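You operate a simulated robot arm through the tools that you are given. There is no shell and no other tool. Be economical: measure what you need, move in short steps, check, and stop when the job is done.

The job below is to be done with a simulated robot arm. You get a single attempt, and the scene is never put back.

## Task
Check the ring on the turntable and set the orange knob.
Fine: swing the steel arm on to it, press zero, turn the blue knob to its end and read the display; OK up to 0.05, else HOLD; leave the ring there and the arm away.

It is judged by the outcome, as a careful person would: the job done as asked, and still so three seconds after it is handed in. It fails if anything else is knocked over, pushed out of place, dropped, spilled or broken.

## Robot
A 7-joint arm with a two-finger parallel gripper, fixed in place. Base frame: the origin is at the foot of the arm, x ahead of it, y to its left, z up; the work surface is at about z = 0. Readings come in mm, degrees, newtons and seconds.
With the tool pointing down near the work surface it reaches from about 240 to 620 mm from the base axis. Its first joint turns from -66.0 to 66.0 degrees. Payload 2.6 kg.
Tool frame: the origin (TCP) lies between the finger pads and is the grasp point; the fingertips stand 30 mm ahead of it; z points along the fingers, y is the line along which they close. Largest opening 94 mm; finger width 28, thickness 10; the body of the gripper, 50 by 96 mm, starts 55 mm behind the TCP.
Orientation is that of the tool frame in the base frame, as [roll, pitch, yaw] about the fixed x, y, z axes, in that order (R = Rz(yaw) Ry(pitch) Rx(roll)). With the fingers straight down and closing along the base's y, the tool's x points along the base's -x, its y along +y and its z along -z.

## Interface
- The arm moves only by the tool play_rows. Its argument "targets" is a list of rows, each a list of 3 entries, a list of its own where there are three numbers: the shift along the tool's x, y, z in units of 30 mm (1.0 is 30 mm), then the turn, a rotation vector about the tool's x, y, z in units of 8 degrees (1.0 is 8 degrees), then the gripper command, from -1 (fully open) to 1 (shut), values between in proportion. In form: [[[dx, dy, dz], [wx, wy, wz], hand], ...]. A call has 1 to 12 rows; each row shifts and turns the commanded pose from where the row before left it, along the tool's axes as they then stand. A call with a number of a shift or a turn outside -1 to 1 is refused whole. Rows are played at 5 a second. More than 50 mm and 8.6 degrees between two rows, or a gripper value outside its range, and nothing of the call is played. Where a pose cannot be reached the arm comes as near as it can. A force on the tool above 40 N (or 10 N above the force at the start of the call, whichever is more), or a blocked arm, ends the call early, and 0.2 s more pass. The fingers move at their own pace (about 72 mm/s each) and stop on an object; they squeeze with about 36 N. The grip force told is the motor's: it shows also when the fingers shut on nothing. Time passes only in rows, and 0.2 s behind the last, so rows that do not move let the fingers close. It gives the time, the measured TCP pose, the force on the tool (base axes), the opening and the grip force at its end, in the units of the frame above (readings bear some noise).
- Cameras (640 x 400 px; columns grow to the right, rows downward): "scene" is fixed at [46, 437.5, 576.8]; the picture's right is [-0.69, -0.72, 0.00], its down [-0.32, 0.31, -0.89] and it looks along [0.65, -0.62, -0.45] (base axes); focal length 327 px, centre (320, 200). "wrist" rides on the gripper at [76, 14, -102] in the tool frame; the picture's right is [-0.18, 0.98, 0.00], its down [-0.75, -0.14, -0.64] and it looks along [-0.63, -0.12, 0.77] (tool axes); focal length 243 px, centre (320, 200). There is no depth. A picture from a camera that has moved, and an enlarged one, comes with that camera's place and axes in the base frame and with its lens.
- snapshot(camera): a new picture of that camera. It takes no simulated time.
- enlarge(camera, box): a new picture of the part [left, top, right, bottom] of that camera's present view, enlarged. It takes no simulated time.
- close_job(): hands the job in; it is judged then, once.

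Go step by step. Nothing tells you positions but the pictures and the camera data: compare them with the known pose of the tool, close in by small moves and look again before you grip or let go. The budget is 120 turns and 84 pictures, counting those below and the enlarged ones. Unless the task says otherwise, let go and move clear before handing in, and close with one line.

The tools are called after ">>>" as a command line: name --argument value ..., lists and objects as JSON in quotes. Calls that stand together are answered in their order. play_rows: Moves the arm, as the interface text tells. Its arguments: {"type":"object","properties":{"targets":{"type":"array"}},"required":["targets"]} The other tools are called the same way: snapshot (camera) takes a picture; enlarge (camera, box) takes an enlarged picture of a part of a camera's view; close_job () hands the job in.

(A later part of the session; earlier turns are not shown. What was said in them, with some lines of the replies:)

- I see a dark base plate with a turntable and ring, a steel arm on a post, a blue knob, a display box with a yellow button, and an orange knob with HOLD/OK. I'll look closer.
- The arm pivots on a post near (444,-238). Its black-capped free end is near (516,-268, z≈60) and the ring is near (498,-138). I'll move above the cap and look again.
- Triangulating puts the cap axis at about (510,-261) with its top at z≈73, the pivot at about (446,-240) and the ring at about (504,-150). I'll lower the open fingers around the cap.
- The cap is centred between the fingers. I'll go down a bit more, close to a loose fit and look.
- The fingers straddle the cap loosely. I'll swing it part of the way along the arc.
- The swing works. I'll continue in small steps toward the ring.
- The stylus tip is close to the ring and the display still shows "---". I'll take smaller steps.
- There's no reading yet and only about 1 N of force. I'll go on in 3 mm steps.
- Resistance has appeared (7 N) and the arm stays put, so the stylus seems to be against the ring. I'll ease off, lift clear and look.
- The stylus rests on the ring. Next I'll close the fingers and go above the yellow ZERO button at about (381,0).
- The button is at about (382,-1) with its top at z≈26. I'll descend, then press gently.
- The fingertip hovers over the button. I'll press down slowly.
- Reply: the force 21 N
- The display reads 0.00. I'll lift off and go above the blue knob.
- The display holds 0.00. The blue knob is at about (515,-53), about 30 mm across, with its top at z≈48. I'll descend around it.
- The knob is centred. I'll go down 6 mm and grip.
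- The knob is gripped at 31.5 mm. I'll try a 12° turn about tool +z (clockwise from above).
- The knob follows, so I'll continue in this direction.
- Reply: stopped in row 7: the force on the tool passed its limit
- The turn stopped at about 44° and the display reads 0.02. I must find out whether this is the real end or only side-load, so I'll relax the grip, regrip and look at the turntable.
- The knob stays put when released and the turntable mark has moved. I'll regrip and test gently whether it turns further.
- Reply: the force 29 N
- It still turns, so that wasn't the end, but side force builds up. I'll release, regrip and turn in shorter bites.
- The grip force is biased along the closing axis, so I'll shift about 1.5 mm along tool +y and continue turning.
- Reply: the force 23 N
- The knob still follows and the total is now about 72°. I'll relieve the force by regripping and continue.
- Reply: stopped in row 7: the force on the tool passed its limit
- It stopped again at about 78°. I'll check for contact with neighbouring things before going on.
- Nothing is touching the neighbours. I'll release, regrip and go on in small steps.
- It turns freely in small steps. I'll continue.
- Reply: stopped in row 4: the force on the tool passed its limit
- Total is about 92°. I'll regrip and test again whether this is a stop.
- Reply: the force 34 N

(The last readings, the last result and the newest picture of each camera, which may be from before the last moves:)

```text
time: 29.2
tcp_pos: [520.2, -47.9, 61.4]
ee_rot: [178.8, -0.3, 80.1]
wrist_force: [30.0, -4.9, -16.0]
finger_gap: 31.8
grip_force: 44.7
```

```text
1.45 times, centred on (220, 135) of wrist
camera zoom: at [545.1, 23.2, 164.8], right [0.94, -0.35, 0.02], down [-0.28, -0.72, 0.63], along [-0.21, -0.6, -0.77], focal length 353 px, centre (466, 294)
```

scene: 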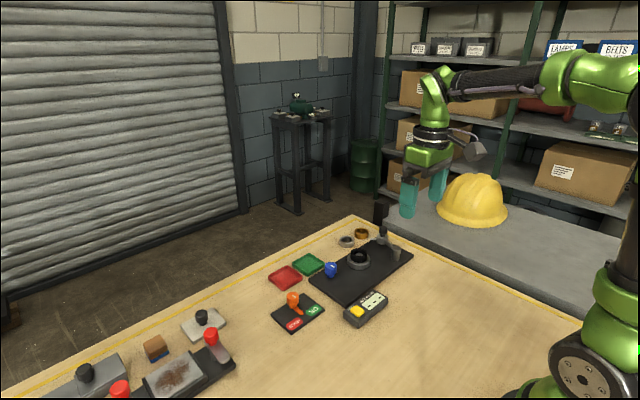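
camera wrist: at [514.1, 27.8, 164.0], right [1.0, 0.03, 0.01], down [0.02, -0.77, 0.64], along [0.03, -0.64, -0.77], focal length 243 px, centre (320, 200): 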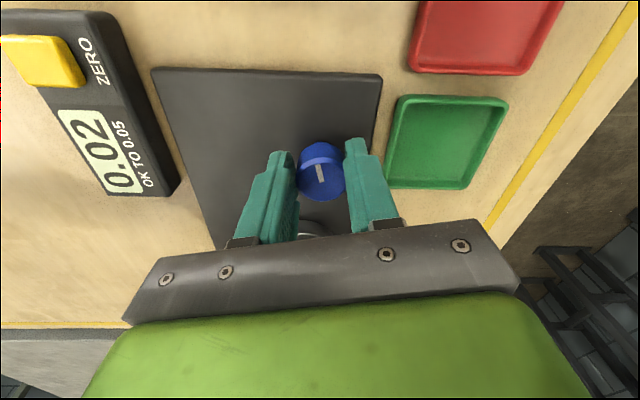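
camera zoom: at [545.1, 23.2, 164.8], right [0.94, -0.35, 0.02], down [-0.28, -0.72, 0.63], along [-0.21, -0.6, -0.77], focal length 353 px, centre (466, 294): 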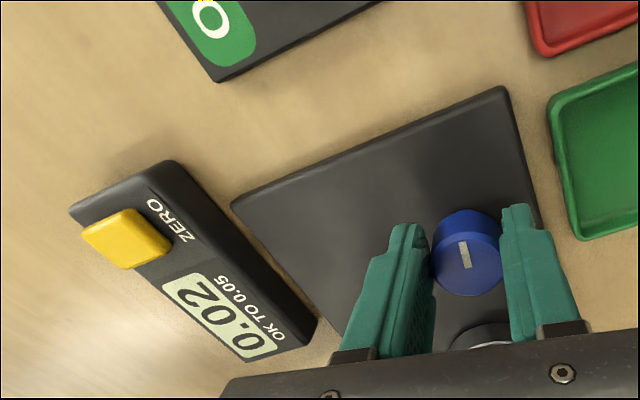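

The knob follows (about 100° now) but the grip is off-centre. I'll open, recentre a little, regrip and continue.

>>> play_rows --targets '[[[0, 0, 0], [0, 0, 0], 0.1], [[-0.1, 0.06, 0], [0, 0, 0], 0.1], [[0, 0, 0], [0, 0, 0], 1], [[0, 0, 0], [0, 0, 0], 1], [[0, 0, 0], [0, 0, 0], 1]]'

>>> play_rows --targets '[[[0, 0, 0], [0, 0, 0.3], 1], [[0, 0, 0], [0, 0, 0.3], 1], [[0, 0, 0], [0, 0, 0.3], 1], [[0, 0, 0], [0, 0, 0.3], 1], [[0, 0, 0], [0, 0, 0.3], 1], [[0, 0, 0], [0, 0, 0.3], 1]]'

>>> enlarge --camera "wrist" --box '[0, 0, 440, 270]'

```text
time: 30.4
tcp_pos: [519.9, -50.0, 60.5]
ee_rot: [178.9, -0.6, 79.9]
wrist_force: [-1.0, 0.1, 2.2]
finger_gap: 32.1
grip_force: 44.6
```

```text
time: 31.8
tcp_pos: [522.4, -51.0, 60.3]
ee_rot: [179.0, -0.9, 65.7]
wrist_force: [4.3, 2.3, 4.8]
finger_gap: 31.9
grip_force: 45.1
```

```text
1.45 times, centred on (220, 135) of wrist
camera zoom: at [563.5, 11.3, 165.2], right [0.82, -0.57, 0.01], down [-0.45, -0.63, 0.63], along [-0.35, -0.52, -0.78], focal length 353 px, centre (466, 294)
```

zoom: 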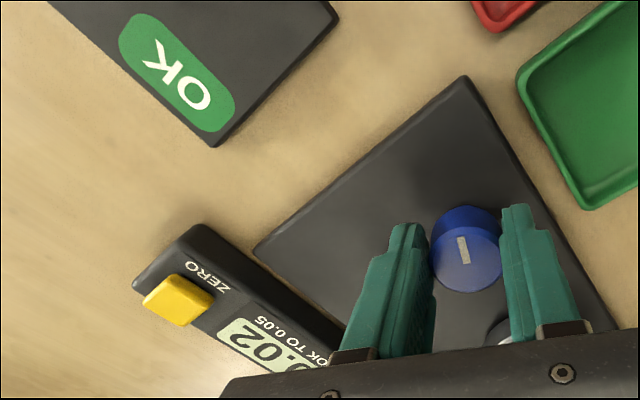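

Much smoother, at about 114°. I'll continue.

>>> play_rows --targets '[[[0, 0, 0], [0, 0, 0.3], 1], [[0, 0, 0], [0, 0, 0.3], 1], [[0, 0, 0], [0, 0, 0.3], 1], [[0, 0, 0], [0, 0, 0.3], 1], [[0, 0, 0], [0, 0, 0.3], 1], [[0, 0, 0], [0, 0, 0.3], 1], [[0, 0, 0], [0, 0, 0.3], 1], [[0, 0, 0], [0, 0, 0.3], 1]]'

>>> enlarge --camera "scene" --box '[290, 210, 400, 330]'

>>> enlarge --camera "wrist" --box '[0, 0, 440, 270]'

```text
time: 33.6
tcp_pos: [522.5, -53.4, 63.4]
ee_rot: [179.1, -1.0, 46.5]
wrist_force: [31.0, -5.4, -14.2]
finger_gap: 31.3
grip_force: 45.0
```

```text
3.33 times, centred on (345, 270) of scene
camera zoom: at [46.1, 437.5, 576.8], right [-0.69, -0.72, 0.0], down [-0.32, 0.31, -0.89], along [0.65, -0.62, -0.45], focal length 1091 px, centre (237, -33)
```

zoom: 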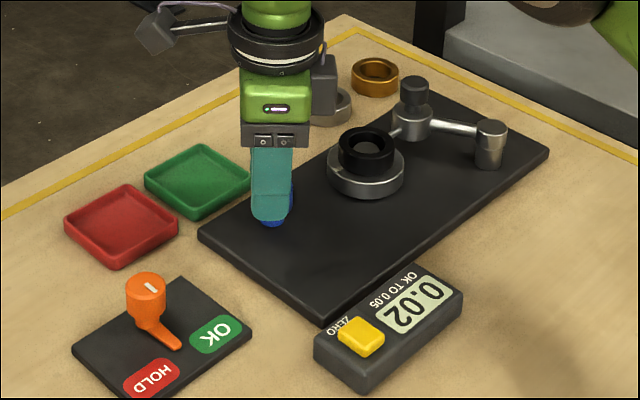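

```text
1.45 times, centred on (220, 135) of wrist
camera zoom: at [581.5, -8.3, 166.5], right [0.59, -0.81, 0.01], down [-0.64, -0.45, 0.63], along [-0.5, -0.38, -0.78], focal length 353 px, centre (466, 294)
```

zoom: 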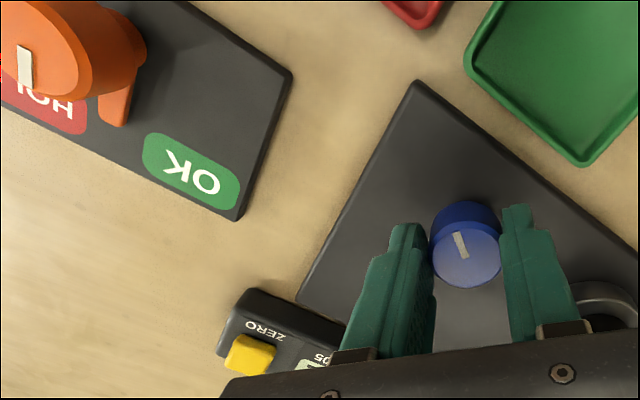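

The mark now lags behind the fingers, so this may be the end stop near 120–130°. I'll release, recentre, regrip and test again.

>>> play_rows --targets '[[[0, 0, 0], [0, 0, 0], 0.1], [[0, 0.06, 0], [0, 0, 0], 0.1], [[0, 0, 0], [0, 0, 0], 1], [[0, 0, 0], [0, 0, 0], 1], [[0, 0, 0], [0, 0, 0], 1]]'

>>> play_rows --targets '[[[0, 0, 0], [0, 0, 0.3], 1], [[0, 0, 0], [0, 0, 0.3], 1], [[0, 0, 0], [0, 0, 0.3], 1], [[0, 0, 0], [0, 0, 0.3], 1], [[0, 0, 0], [0, 0, 0.3], 1]]'

>>> enlarge --camera "wrist" --box '[0, 0, 440, 270]'

```text
time: 34.8
tcp_pos: [521.1, -53.3, 61.4]
ee_rot: [179.6, -1.0, 46.3]
wrist_force: [-2.6, 0.7, 3.6]
finger_gap: 31.5
grip_force: 45.4
```

```text
time: 36.0
tcp_pos: [521.5, -54.0, 61.3]
ee_rot: [179.6, -1.1, 34.3]
wrist_force: [5.6, -4.3, -3.3]
finger_gap: 31.4
grip_force: 44.9
```

```text
1.45 times, centred on (220, 135) of wrist
camera zoom: at [590.7, -23.3, 165.6], right [0.4, -0.92, 0.0], down [-0.71, -0.31, 0.63], along [-0.57, -0.25, -0.78], focal length 353 px, centre (466, 294)
```

zoom: 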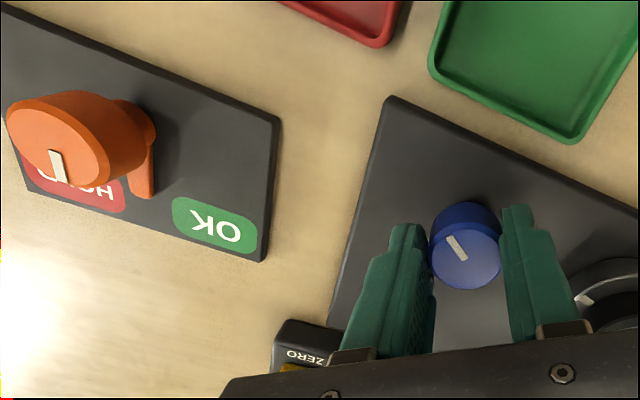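

The knob didn't move for the last 12°, and the turntable mark has come full circle, so the end is reached. I'll release, lift, and read the display.

>>> play_rows --targets '[[[0, 0, 0], [0, 0, 0], 0], [[0, 0, 0], [0, 0, 0], -0.2], [[0, 0, -0.8], [0, 0, 0], -0.2], [[0, 0, -1], [0, 0, 0], -0.2], [[0, 0, -1], [0, 0, 0], -0.2], [[0, 0, -1], [0, 0, 0], -0.2]]'

>>> enlarge --camera "scene" --box '[280, 220, 420, 330]'

>>> snapshot --camera "wrist"

```text
time: 37.4
tcp_pos: [516.1, -53.9, 179.0]
ee_rot: [179.7, -1.1, 34.3]
wrist_force: [-0.3, -1.0, 0.4]
finger_gap: 56.5
grip_force: 0.0
```

```text
3.64 times, centred on (350, 275) of scene
camera zoom: at [46.0, 437.5, 576.8], right [-0.69, -0.72, 0.0], down [-0.32, 0.31, -0.89], along [0.65, -0.62, -0.45], focal length 1190 px, centre (211, -73)
```

zoom: 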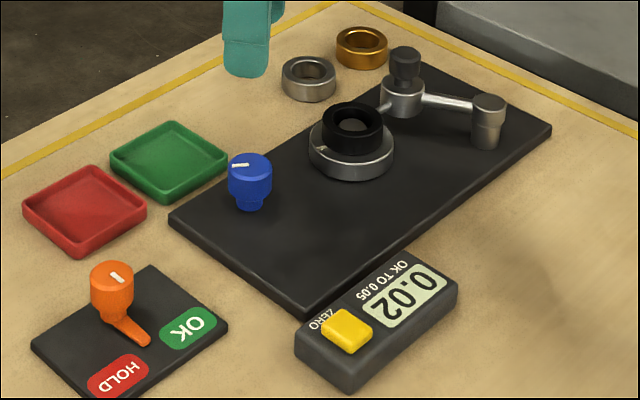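

```text
34 pictures are left
camera wrist: at [585.0, -23.9, 282.0], right [0.4, -0.92, 0.0], down [-0.71, -0.31, 0.63], along [-0.57, -0.25, -0.78], focal length 243 px, centre (320, 200)
```

wrist: 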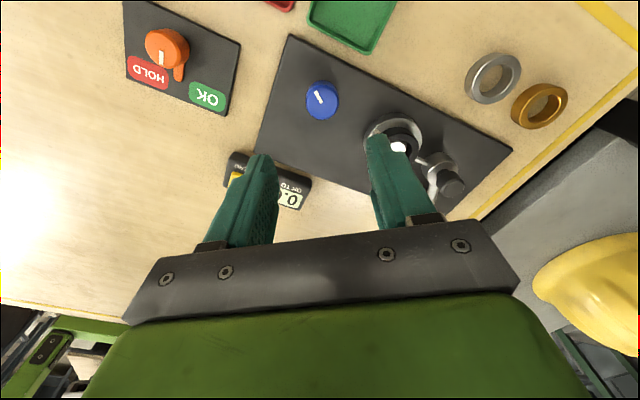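

The display reads 0.02, so the result is OK. Next I turn the wrist back to the starting yaw, up high, before returning the steel arm.

>>> play_rows --targets '[[[0, 0, 0], [0, 0, -1], -0.2], [[0, 0, 0], [0, 0, -1], -0.2], [[0, 0, 0], [0, 0, -1], -0.2], [[0, 0, 0], [0, 0, -1], -0.2], [[0, 0, 0], [0, 0, -1], -0.2], [[0, 0, 0], [0, 0, -1], -0.2], [[0, 0, 0], [0, 0, -1], -0.2], [[0, 0, 0], [0, 0, -1], -0.2], [[0, 0, 0], [0, 0, -1], -0.2], [[0, 0, 0], [0, 0, -1], -0.2], [[0, 0, 0], [0, 0, -1], -0.2], [[0, 0, 0], [0, 0, -1], -0.2]]'

>>> play_rows --targets '[[[0, 0, 0], [0, 0, -1], -0.2], [[0, 0, 0], [0, 0, -1], -0.2], [[0, 0, 0], [0, 0, -1], -0.2], [[0, 0, 0], [0, 0, -1], -0.2], [[0, 0, 0], [0, 0, -1], -0.2], [[0, 0, 0], [0, 0, -1], -0.2], [[0, 0, 0], [0, 0, -0.2], -0.2]]'

```text
time: 40.0
tcp_pos: [520.1, -53.3, 176.3]
ee_rot: [178.9, 0.4, 130.5]
wrist_force: [0.6, 0.1, -0.2]
finger_gap: 56.3
grip_force: 0.0
```

```text
time: 41.6
tcp_pos: [519.9, -53.6, 175.1]
ee_rot: [179.6, 1.2, -179.9]
wrist_force: [-0.2, -0.2, -0.6]
finger_gap: 56.0
grip_force: 0.0
```

>>> play_rows --targets '[[[0.1, -0.85, 0], [0, 0.15, 0], -0.2], [[0.1, -0.85, 0], [0, 0, 0], -0.2], [[0.1, -0.85, 0], [0, 0, 0], -0.2], [[0.1, -0.85, 0], [0, 0, 0], -0.1], [[0.1, -0.85, 0.4], [0, 0, 0], -0.1], [[0.06, -0.83, 0.6], [0, 0, 0], -0.1], [[0, 0, 0], [0, 0, 0], -0.1]]'

>>> snapshot --camera "wrist"

```text
time: 43.2
tcp_pos: [504.1, -206.1, 145.9]
ee_rot: [179.7, -0.2, -180.0]
wrist_force: [0.3, 0.1, 1.0]
finger_gap: 51.6
grip_force: 0.0
```

```text
33 pictures are left
camera wrist: at [427.1, -192.8, 247.7], right [0.18, 0.98, 0.01], down [0.75, -0.14, 0.64], along [0.63, -0.11, -0.77], focal length 243 px, centre (320, 200)
```

wrist: 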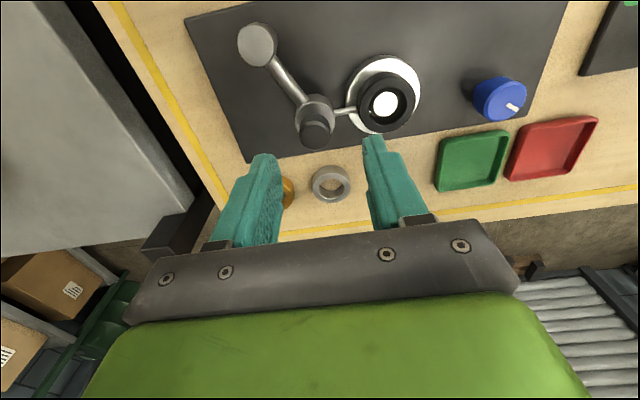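

The cap is at about (504.6,-209.5). I'll descend around it again.

>>> play_rows --targets '[[[0, -0.12, 0.6], [0, 0, 0], 0.1], [[0, 0, 0.7], [0, 0, 0], 0.15], [[0, 0, 0.55], [0, 0, 0], 0.15], [[0, 0, 0], [0, 0, 0], 0.2]]'

>>> enlarge --camera "wrist" --box '[200, 20, 480, 220]'

```text
time: 44.2
tcp_pos: [503.1, -208.5, 89.1]
ee_rot: [179.6, -0.1, -180.0]
wrist_force: [-1.7, 0.4, -1.1]
finger_gap: 37.6
grip_force: 0.1
```

```text
2.00 times, centred on (340, 120) of wrist
camera zoom: at [426.7, -195.5, 190.9], right [0.18, 0.98, 0.01], down [0.75, -0.15, 0.64], along [0.63, -0.11, -0.77], focal length 485 px, centre (280, 360)
```

zoom: 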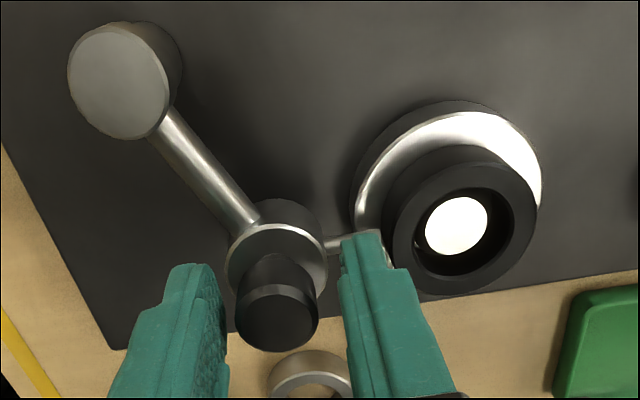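

Good. I'll swing the arm back along its arc to where it was.

>>> play_rows --targets '[[[-0.12, -0.25, 0], [0, 0, 0], 0.2], [[-0.08, -0.22, 0], [0, 0, 0], 0.2], [[-0.07, -0.28, 0], [0, 0, 0], 0.2], [[-0.02, -0.3, 0], [0, 0, 0], 0.2], [[0.02, -0.3, 0], [0, 0, 0], 0.2], [[0.04, -0.28, 0], [0, 0, 0], 0.2], [[0.08, -0.25, 0], [0, 0, 0], 0.2]]'

>>> snapshot --camera "wrist"

>>> enlarge --camera "scene" --box '[280, 220, 420, 330]'

```text
time: 45.8
tcp_pos: [508.9, -265.9, 88.9]
ee_rot: [179.7, 0.0, 179.9]
wrist_force: [-0.1, 0.2, -0.7]
finger_gap: 37.6
grip_force: 0.1
```

```text
31 pictures are left
camera wrist: at [433.1, -252.5, 191.0], right [0.19, 0.98, 0.01], down [0.75, -0.15, 0.64], along [0.63, -0.11, -0.77], focal length 243 px, centre (320, 200)
```

wrist: 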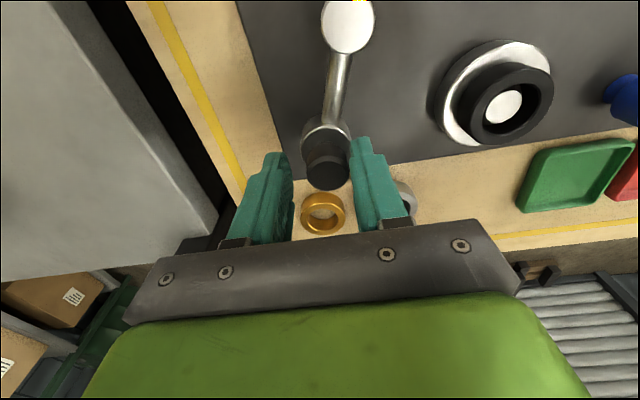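

```text
3.64 times, centred on (350, 275) of scene
camera zoom: at [46.0, 437.5, 576.8], right [-0.69, -0.72, 0.0], down [-0.32, 0.31, -0.89], along [0.65, -0.62, -0.45], focal length 1190 px, centre (211, -73)
```

zoom: 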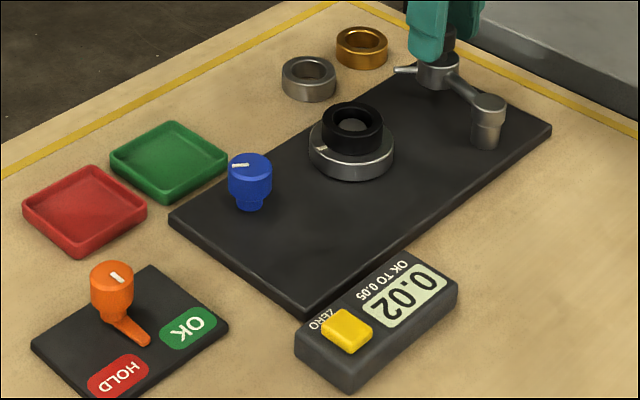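

The arm is back at its parked position and the display still holds 0.02. I'll lift off and go to the orange knob.

>>> play_rows --targets '[[[0, -0.06, 0], [0, 0, 0], 0.2], [[0, 0.1, -0.2], [0, 0, 0], 0], [[0, 0, -0.9], [0, 0, 0], 0], [[0, 0, -0.9], [0, 0, 0], 0], [[0, 0, -0.9], [0, 0, 0], 0]]'

>>> play_rows --targets '[[[0, 0.95, 0], [0, 0, 0], 0], [[0, 0.95, 0], [0, 0, 0], 0], [[0, 0.95, 0], [0, 0, 0], 0], [[0, 0.95, 0], [0, 0, 0], 0], [[0, 0.95, 0], [0, 0, 0], 0], [[0, 0.95, 0], [0, 0, 0], 0], [[0, 0.95, 0], [0, 0, 0], 0], [[0, 0.95, 0], [0, 0, 0], 0], [[0, 0.95, 0], [0, 0, 0], 0], [[0, 0.95, 0], [0, 0, 0], 0], [[0, 0.95, 0], [0, 0, 0], 0], [[0, 0.95, 0], [0, 0, 0], 0]]'

>>> snapshot --camera "wrist"

>>> enlarge --camera "scene" --box '[260, 220, 420, 340]'

```text
time: 47.0
tcp_pos: [505.5, -263.9, 175.7]
ee_rot: [179.6, 0.0, 180.0]
wrist_force: [0.2, 0.3, -0.4]
finger_gap: 47.0
grip_force: 0.1
```

```text
time: 49.6
tcp_pos: [508.7, 78.4, 177.6]
ee_rot: [179.7, -0.1, -180.0]
wrist_force: [-0.4, -0.2, 0.4]
finger_gap: 47.1
grip_force: 0.0
```

```text
29 pictures are left
camera wrist: at [432.9, 91.5, 279.9], right [0.18, 0.98, 0.01], down [0.75, -0.14, 0.64], along [0.63, -0.11, -0.77], focal length 243 px, centre (320, 200)
```

wrist: 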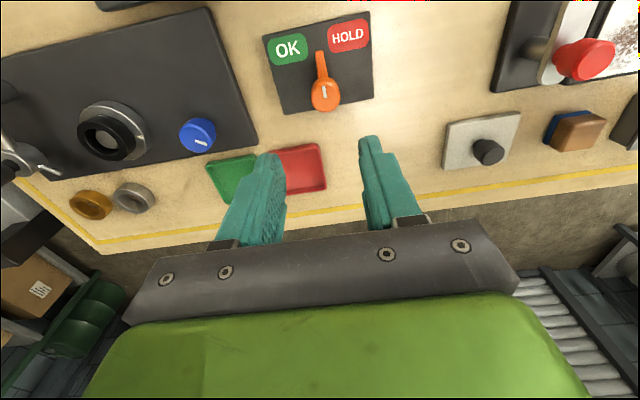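

```text
3.33 times, centred on (340, 280) of scene
camera zoom: at [46.0, 437.5, 576.8], right [-0.69, -0.72, 0.0], down [-0.32, 0.31, -0.89], along [0.65, -0.62, -0.45], focal length 1091 px, centre (253, -67)
```

zoom: 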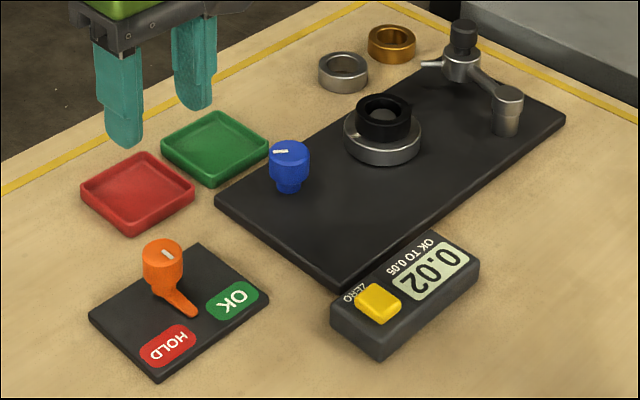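

The orange knob is at about (502,86) with its pointer toward the robot. OK lies about 39° counterclockwise from above. I'll descend around the knob.

>>> play_rows --targets '[[[0.22, 0.25, 0.9], [0, 0, 0], -0.2], [[0, 0, 0.9], [0, 0, 0], -0.2], [[0, 0, 0.9], [0, 0, 0], -0.2], [[0, 0, 0.7], [0, 0, 0], -0.2], [[0, 0, 0.2], [0, 0, 0], -0.2]]'

>>> snapshot --camera "wrist"

>>> enlarge --camera "scene" --box '[260, 220, 420, 340]'

```text
time: 50.8
tcp_pos: [502.8, 86.0, 70.7]
ee_rot: [179.7, 0.0, 179.9]
wrist_force: [-0.2, -0.1, 0.3]
finger_gap: 56.4
grip_force: 0.0
```

```text
27 pictures are left
camera wrist: at [426.3, 97.7, 173.6], right [0.18, 0.98, 0.01], down [0.75, -0.15, 0.64], along [0.63, -0.11, -0.77], focal length 243 px, centre (320, 200)
```

wrist: 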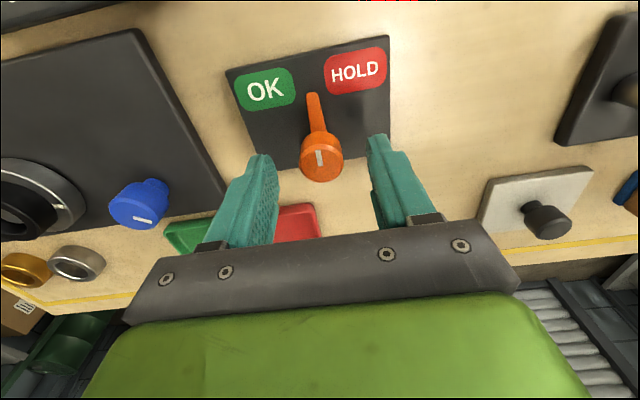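

```text
3.33 times, centred on (340, 280) of scene
camera zoom: at [46.0, 437.5, 576.8], right [-0.69, -0.72, 0.0], down [-0.32, 0.31, -0.89], along [0.65, -0.62, -0.45], focal length 1091 px, centre (253, -67)
```

zoom: 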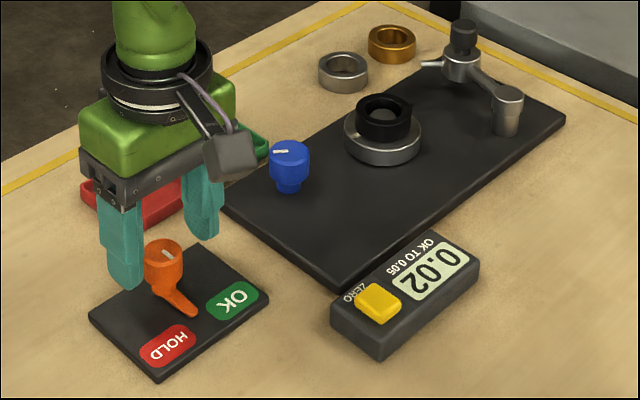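

The knob is centred within a few mm. I'll lower 8 mm and grip.

>>> play_rows --targets '[[[-0.07, 0, 0.27], [0, 0, 0], 0], [[0, 0, 0], [0, 0, 0], 1], [[0, 0, 0], [0, 0, 0], 1], [[0, 0, 0], [0, 0, 0], 1]]'

>>> play_rows --targets '[[[0, 0, 0], [0, 0, -0.3], 1], [[0, 0, 0], [0, 0, -0.3], 1], [[0, 0, 0], [0, 0, -0.3], 1], [[0, 0, 0], [0, 0, -0.3], 1], [[0, 0, 0], [0, 0, -0.3], 1], [[0, 0, 0], [0, 0, -0.3], 1], [[0, 0, 0], [0, 0, -0.3], 1], [[0, 0, 0], [0, 0, -0.3], 1]]'

>>> snapshot --camera "wrist"

```text
time: 51.8
tcp_pos: [503.2, 84.8, 62.4]
ee_rot: [179.5, -0.1, -179.9]
wrist_force: [0.5, 3.5, -2.6]
finger_gap: 27.5
grip_force: 44.9
```

```text
time: 53.6
tcp_pos: [504.0, 84.4, 61.9]
ee_rot: [179.9, 0.3, -160.8]
wrist_force: [-3.7, -6.4, 17.7]
finger_gap: 27.4
grip_force: 44.8
```

```text
25 pictures are left
camera wrist: at [427.0, 72.1, 164.4], right [-0.15, 0.99, 0.0], down [0.76, 0.11, 0.64], along [0.64, 0.1, -0.77], focal length 243 px, centre (320, 200)
```

wrist: 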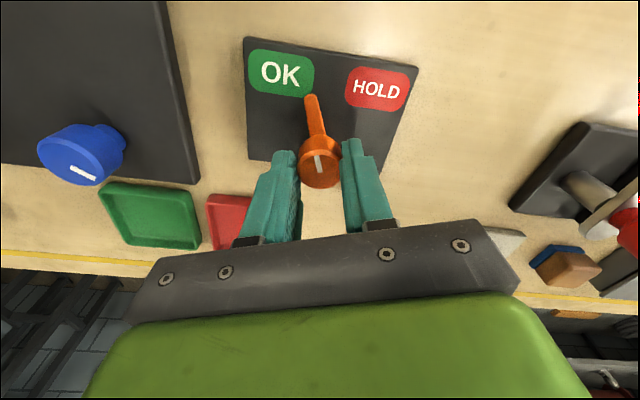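

It follows and the pointer is moving toward OK. I'll continue the turn.

>>> play_rows --targets '[[[0, 0, 0], [0, 0, 0], 0.2], [[0, 0, 0], [0, 0, 0], 1], [[0, 0, 0], [0, 0, 0], 1], [[0, 0, 0], [0, 0, -0.3], 1], [[0, 0, 0], [0, 0, -0.3], 1], [[0, 0, 0], [0, 0, -0.3], 1], [[0, 0, 0], [0, 0, -0.3], 1], [[0, 0, 0], [0, 0, -0.3], 1], [[0, 0, 0], [0, 0, -0.3], 1], [[0, 0, 0], [0, 0, -0.3], 1], [[0, 0, 0], [0, 0, -0.3], 1]]'

>>> snapshot --camera "wrist"

```text
time: 56.0
tcp_pos: [503.9, 84.0, 61.6]
ee_rot: [179.9, 0.0, -141.7]
wrist_force: [15.9, -14.8, -26.3]
finger_gap: 27.6
grip_force: 45.9
```

```text
24 pictures are left
camera wrist: at [434.7, 47.0, 163.3], right [-0.47, 0.89, 0.0], down [0.68, 0.36, 0.64], along [0.57, 0.3, -0.77], focal length 243 px, centre (320, 200)
```

wrist: 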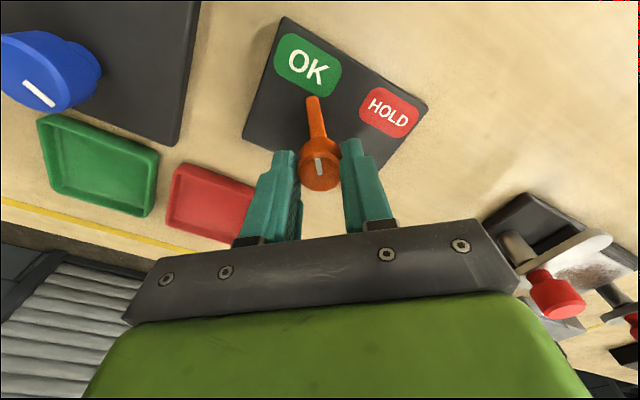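

The pointer is now on OK. I'll release, lift and check.

>>> play_rows --targets '[[[0, 0, 0], [0, 0, 0], 0], [[0, 0, 0], [0, 0, 0], -0.2], [[0, 0, -0.8], [0, 0, 0], -0.2], [[0, 0, -1], [0, 0, 0], -0.2], [[0, 0, -1], [0, 0, 0], -0.2], [[0, 0, -1], [0, 0, 0], -0.2], [[0, 0, -0.5], [0, 0, 0], -0.2]]'

>>> snapshot --camera "wrist"

>>> enlarge --camera "scene" --box '[260, 220, 420, 340]'

```text
time: 57.6
tcp_pos: [502.2, 86.9, 191.9]
ee_rot: [179.6, 0.1, -141.6]
wrist_force: [0.2, -1.1, 0.1]
finger_gap: 56.4
grip_force: 0.1
```

```text
23 pictures are left
camera wrist: at [433.7, 49.8, 293.6], right [-0.47, 0.88, 0.01], down [0.68, 0.35, 0.64], along [0.57, 0.3, -0.77], focal length 243 px, centre (320, 200)
```

wrist: 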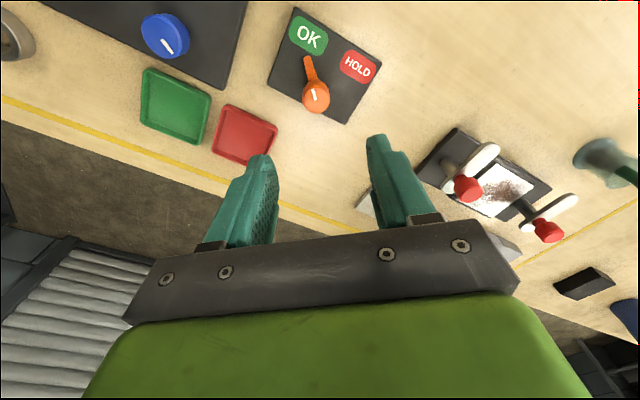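

```text
3.33 times, centred on (340, 280) of scene
camera zoom: at [46.0, 437.5, 576.8], right [-0.69, -0.72, 0.0], down [-0.32, 0.31, -0.89], along [0.65, -0.62, -0.45], focal length 1091 px, centre (253, -67)
```

zoom: 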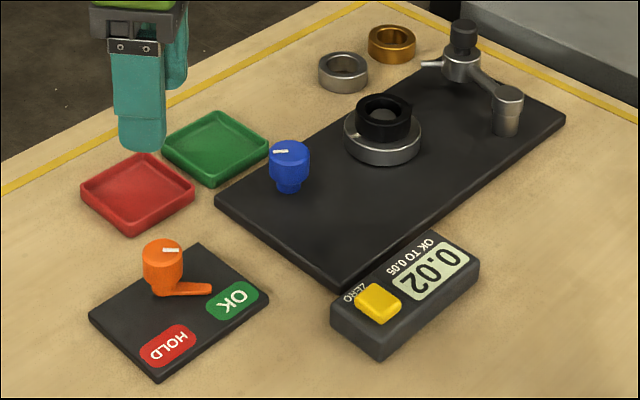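

The orange knob's pointer rests on OK. The display shows 0.02, the ring is still on the turntable, the steel arm is parked away and the gripper is clear, so I'm handing in.

>>> close_job

```text
The job is handed in.
```

The ring read 0.02 with the blue knob at its end, within the 0.05 limit, so I set the orange knob to OK. The ring is still on the turntable and the steel arm is swung away.
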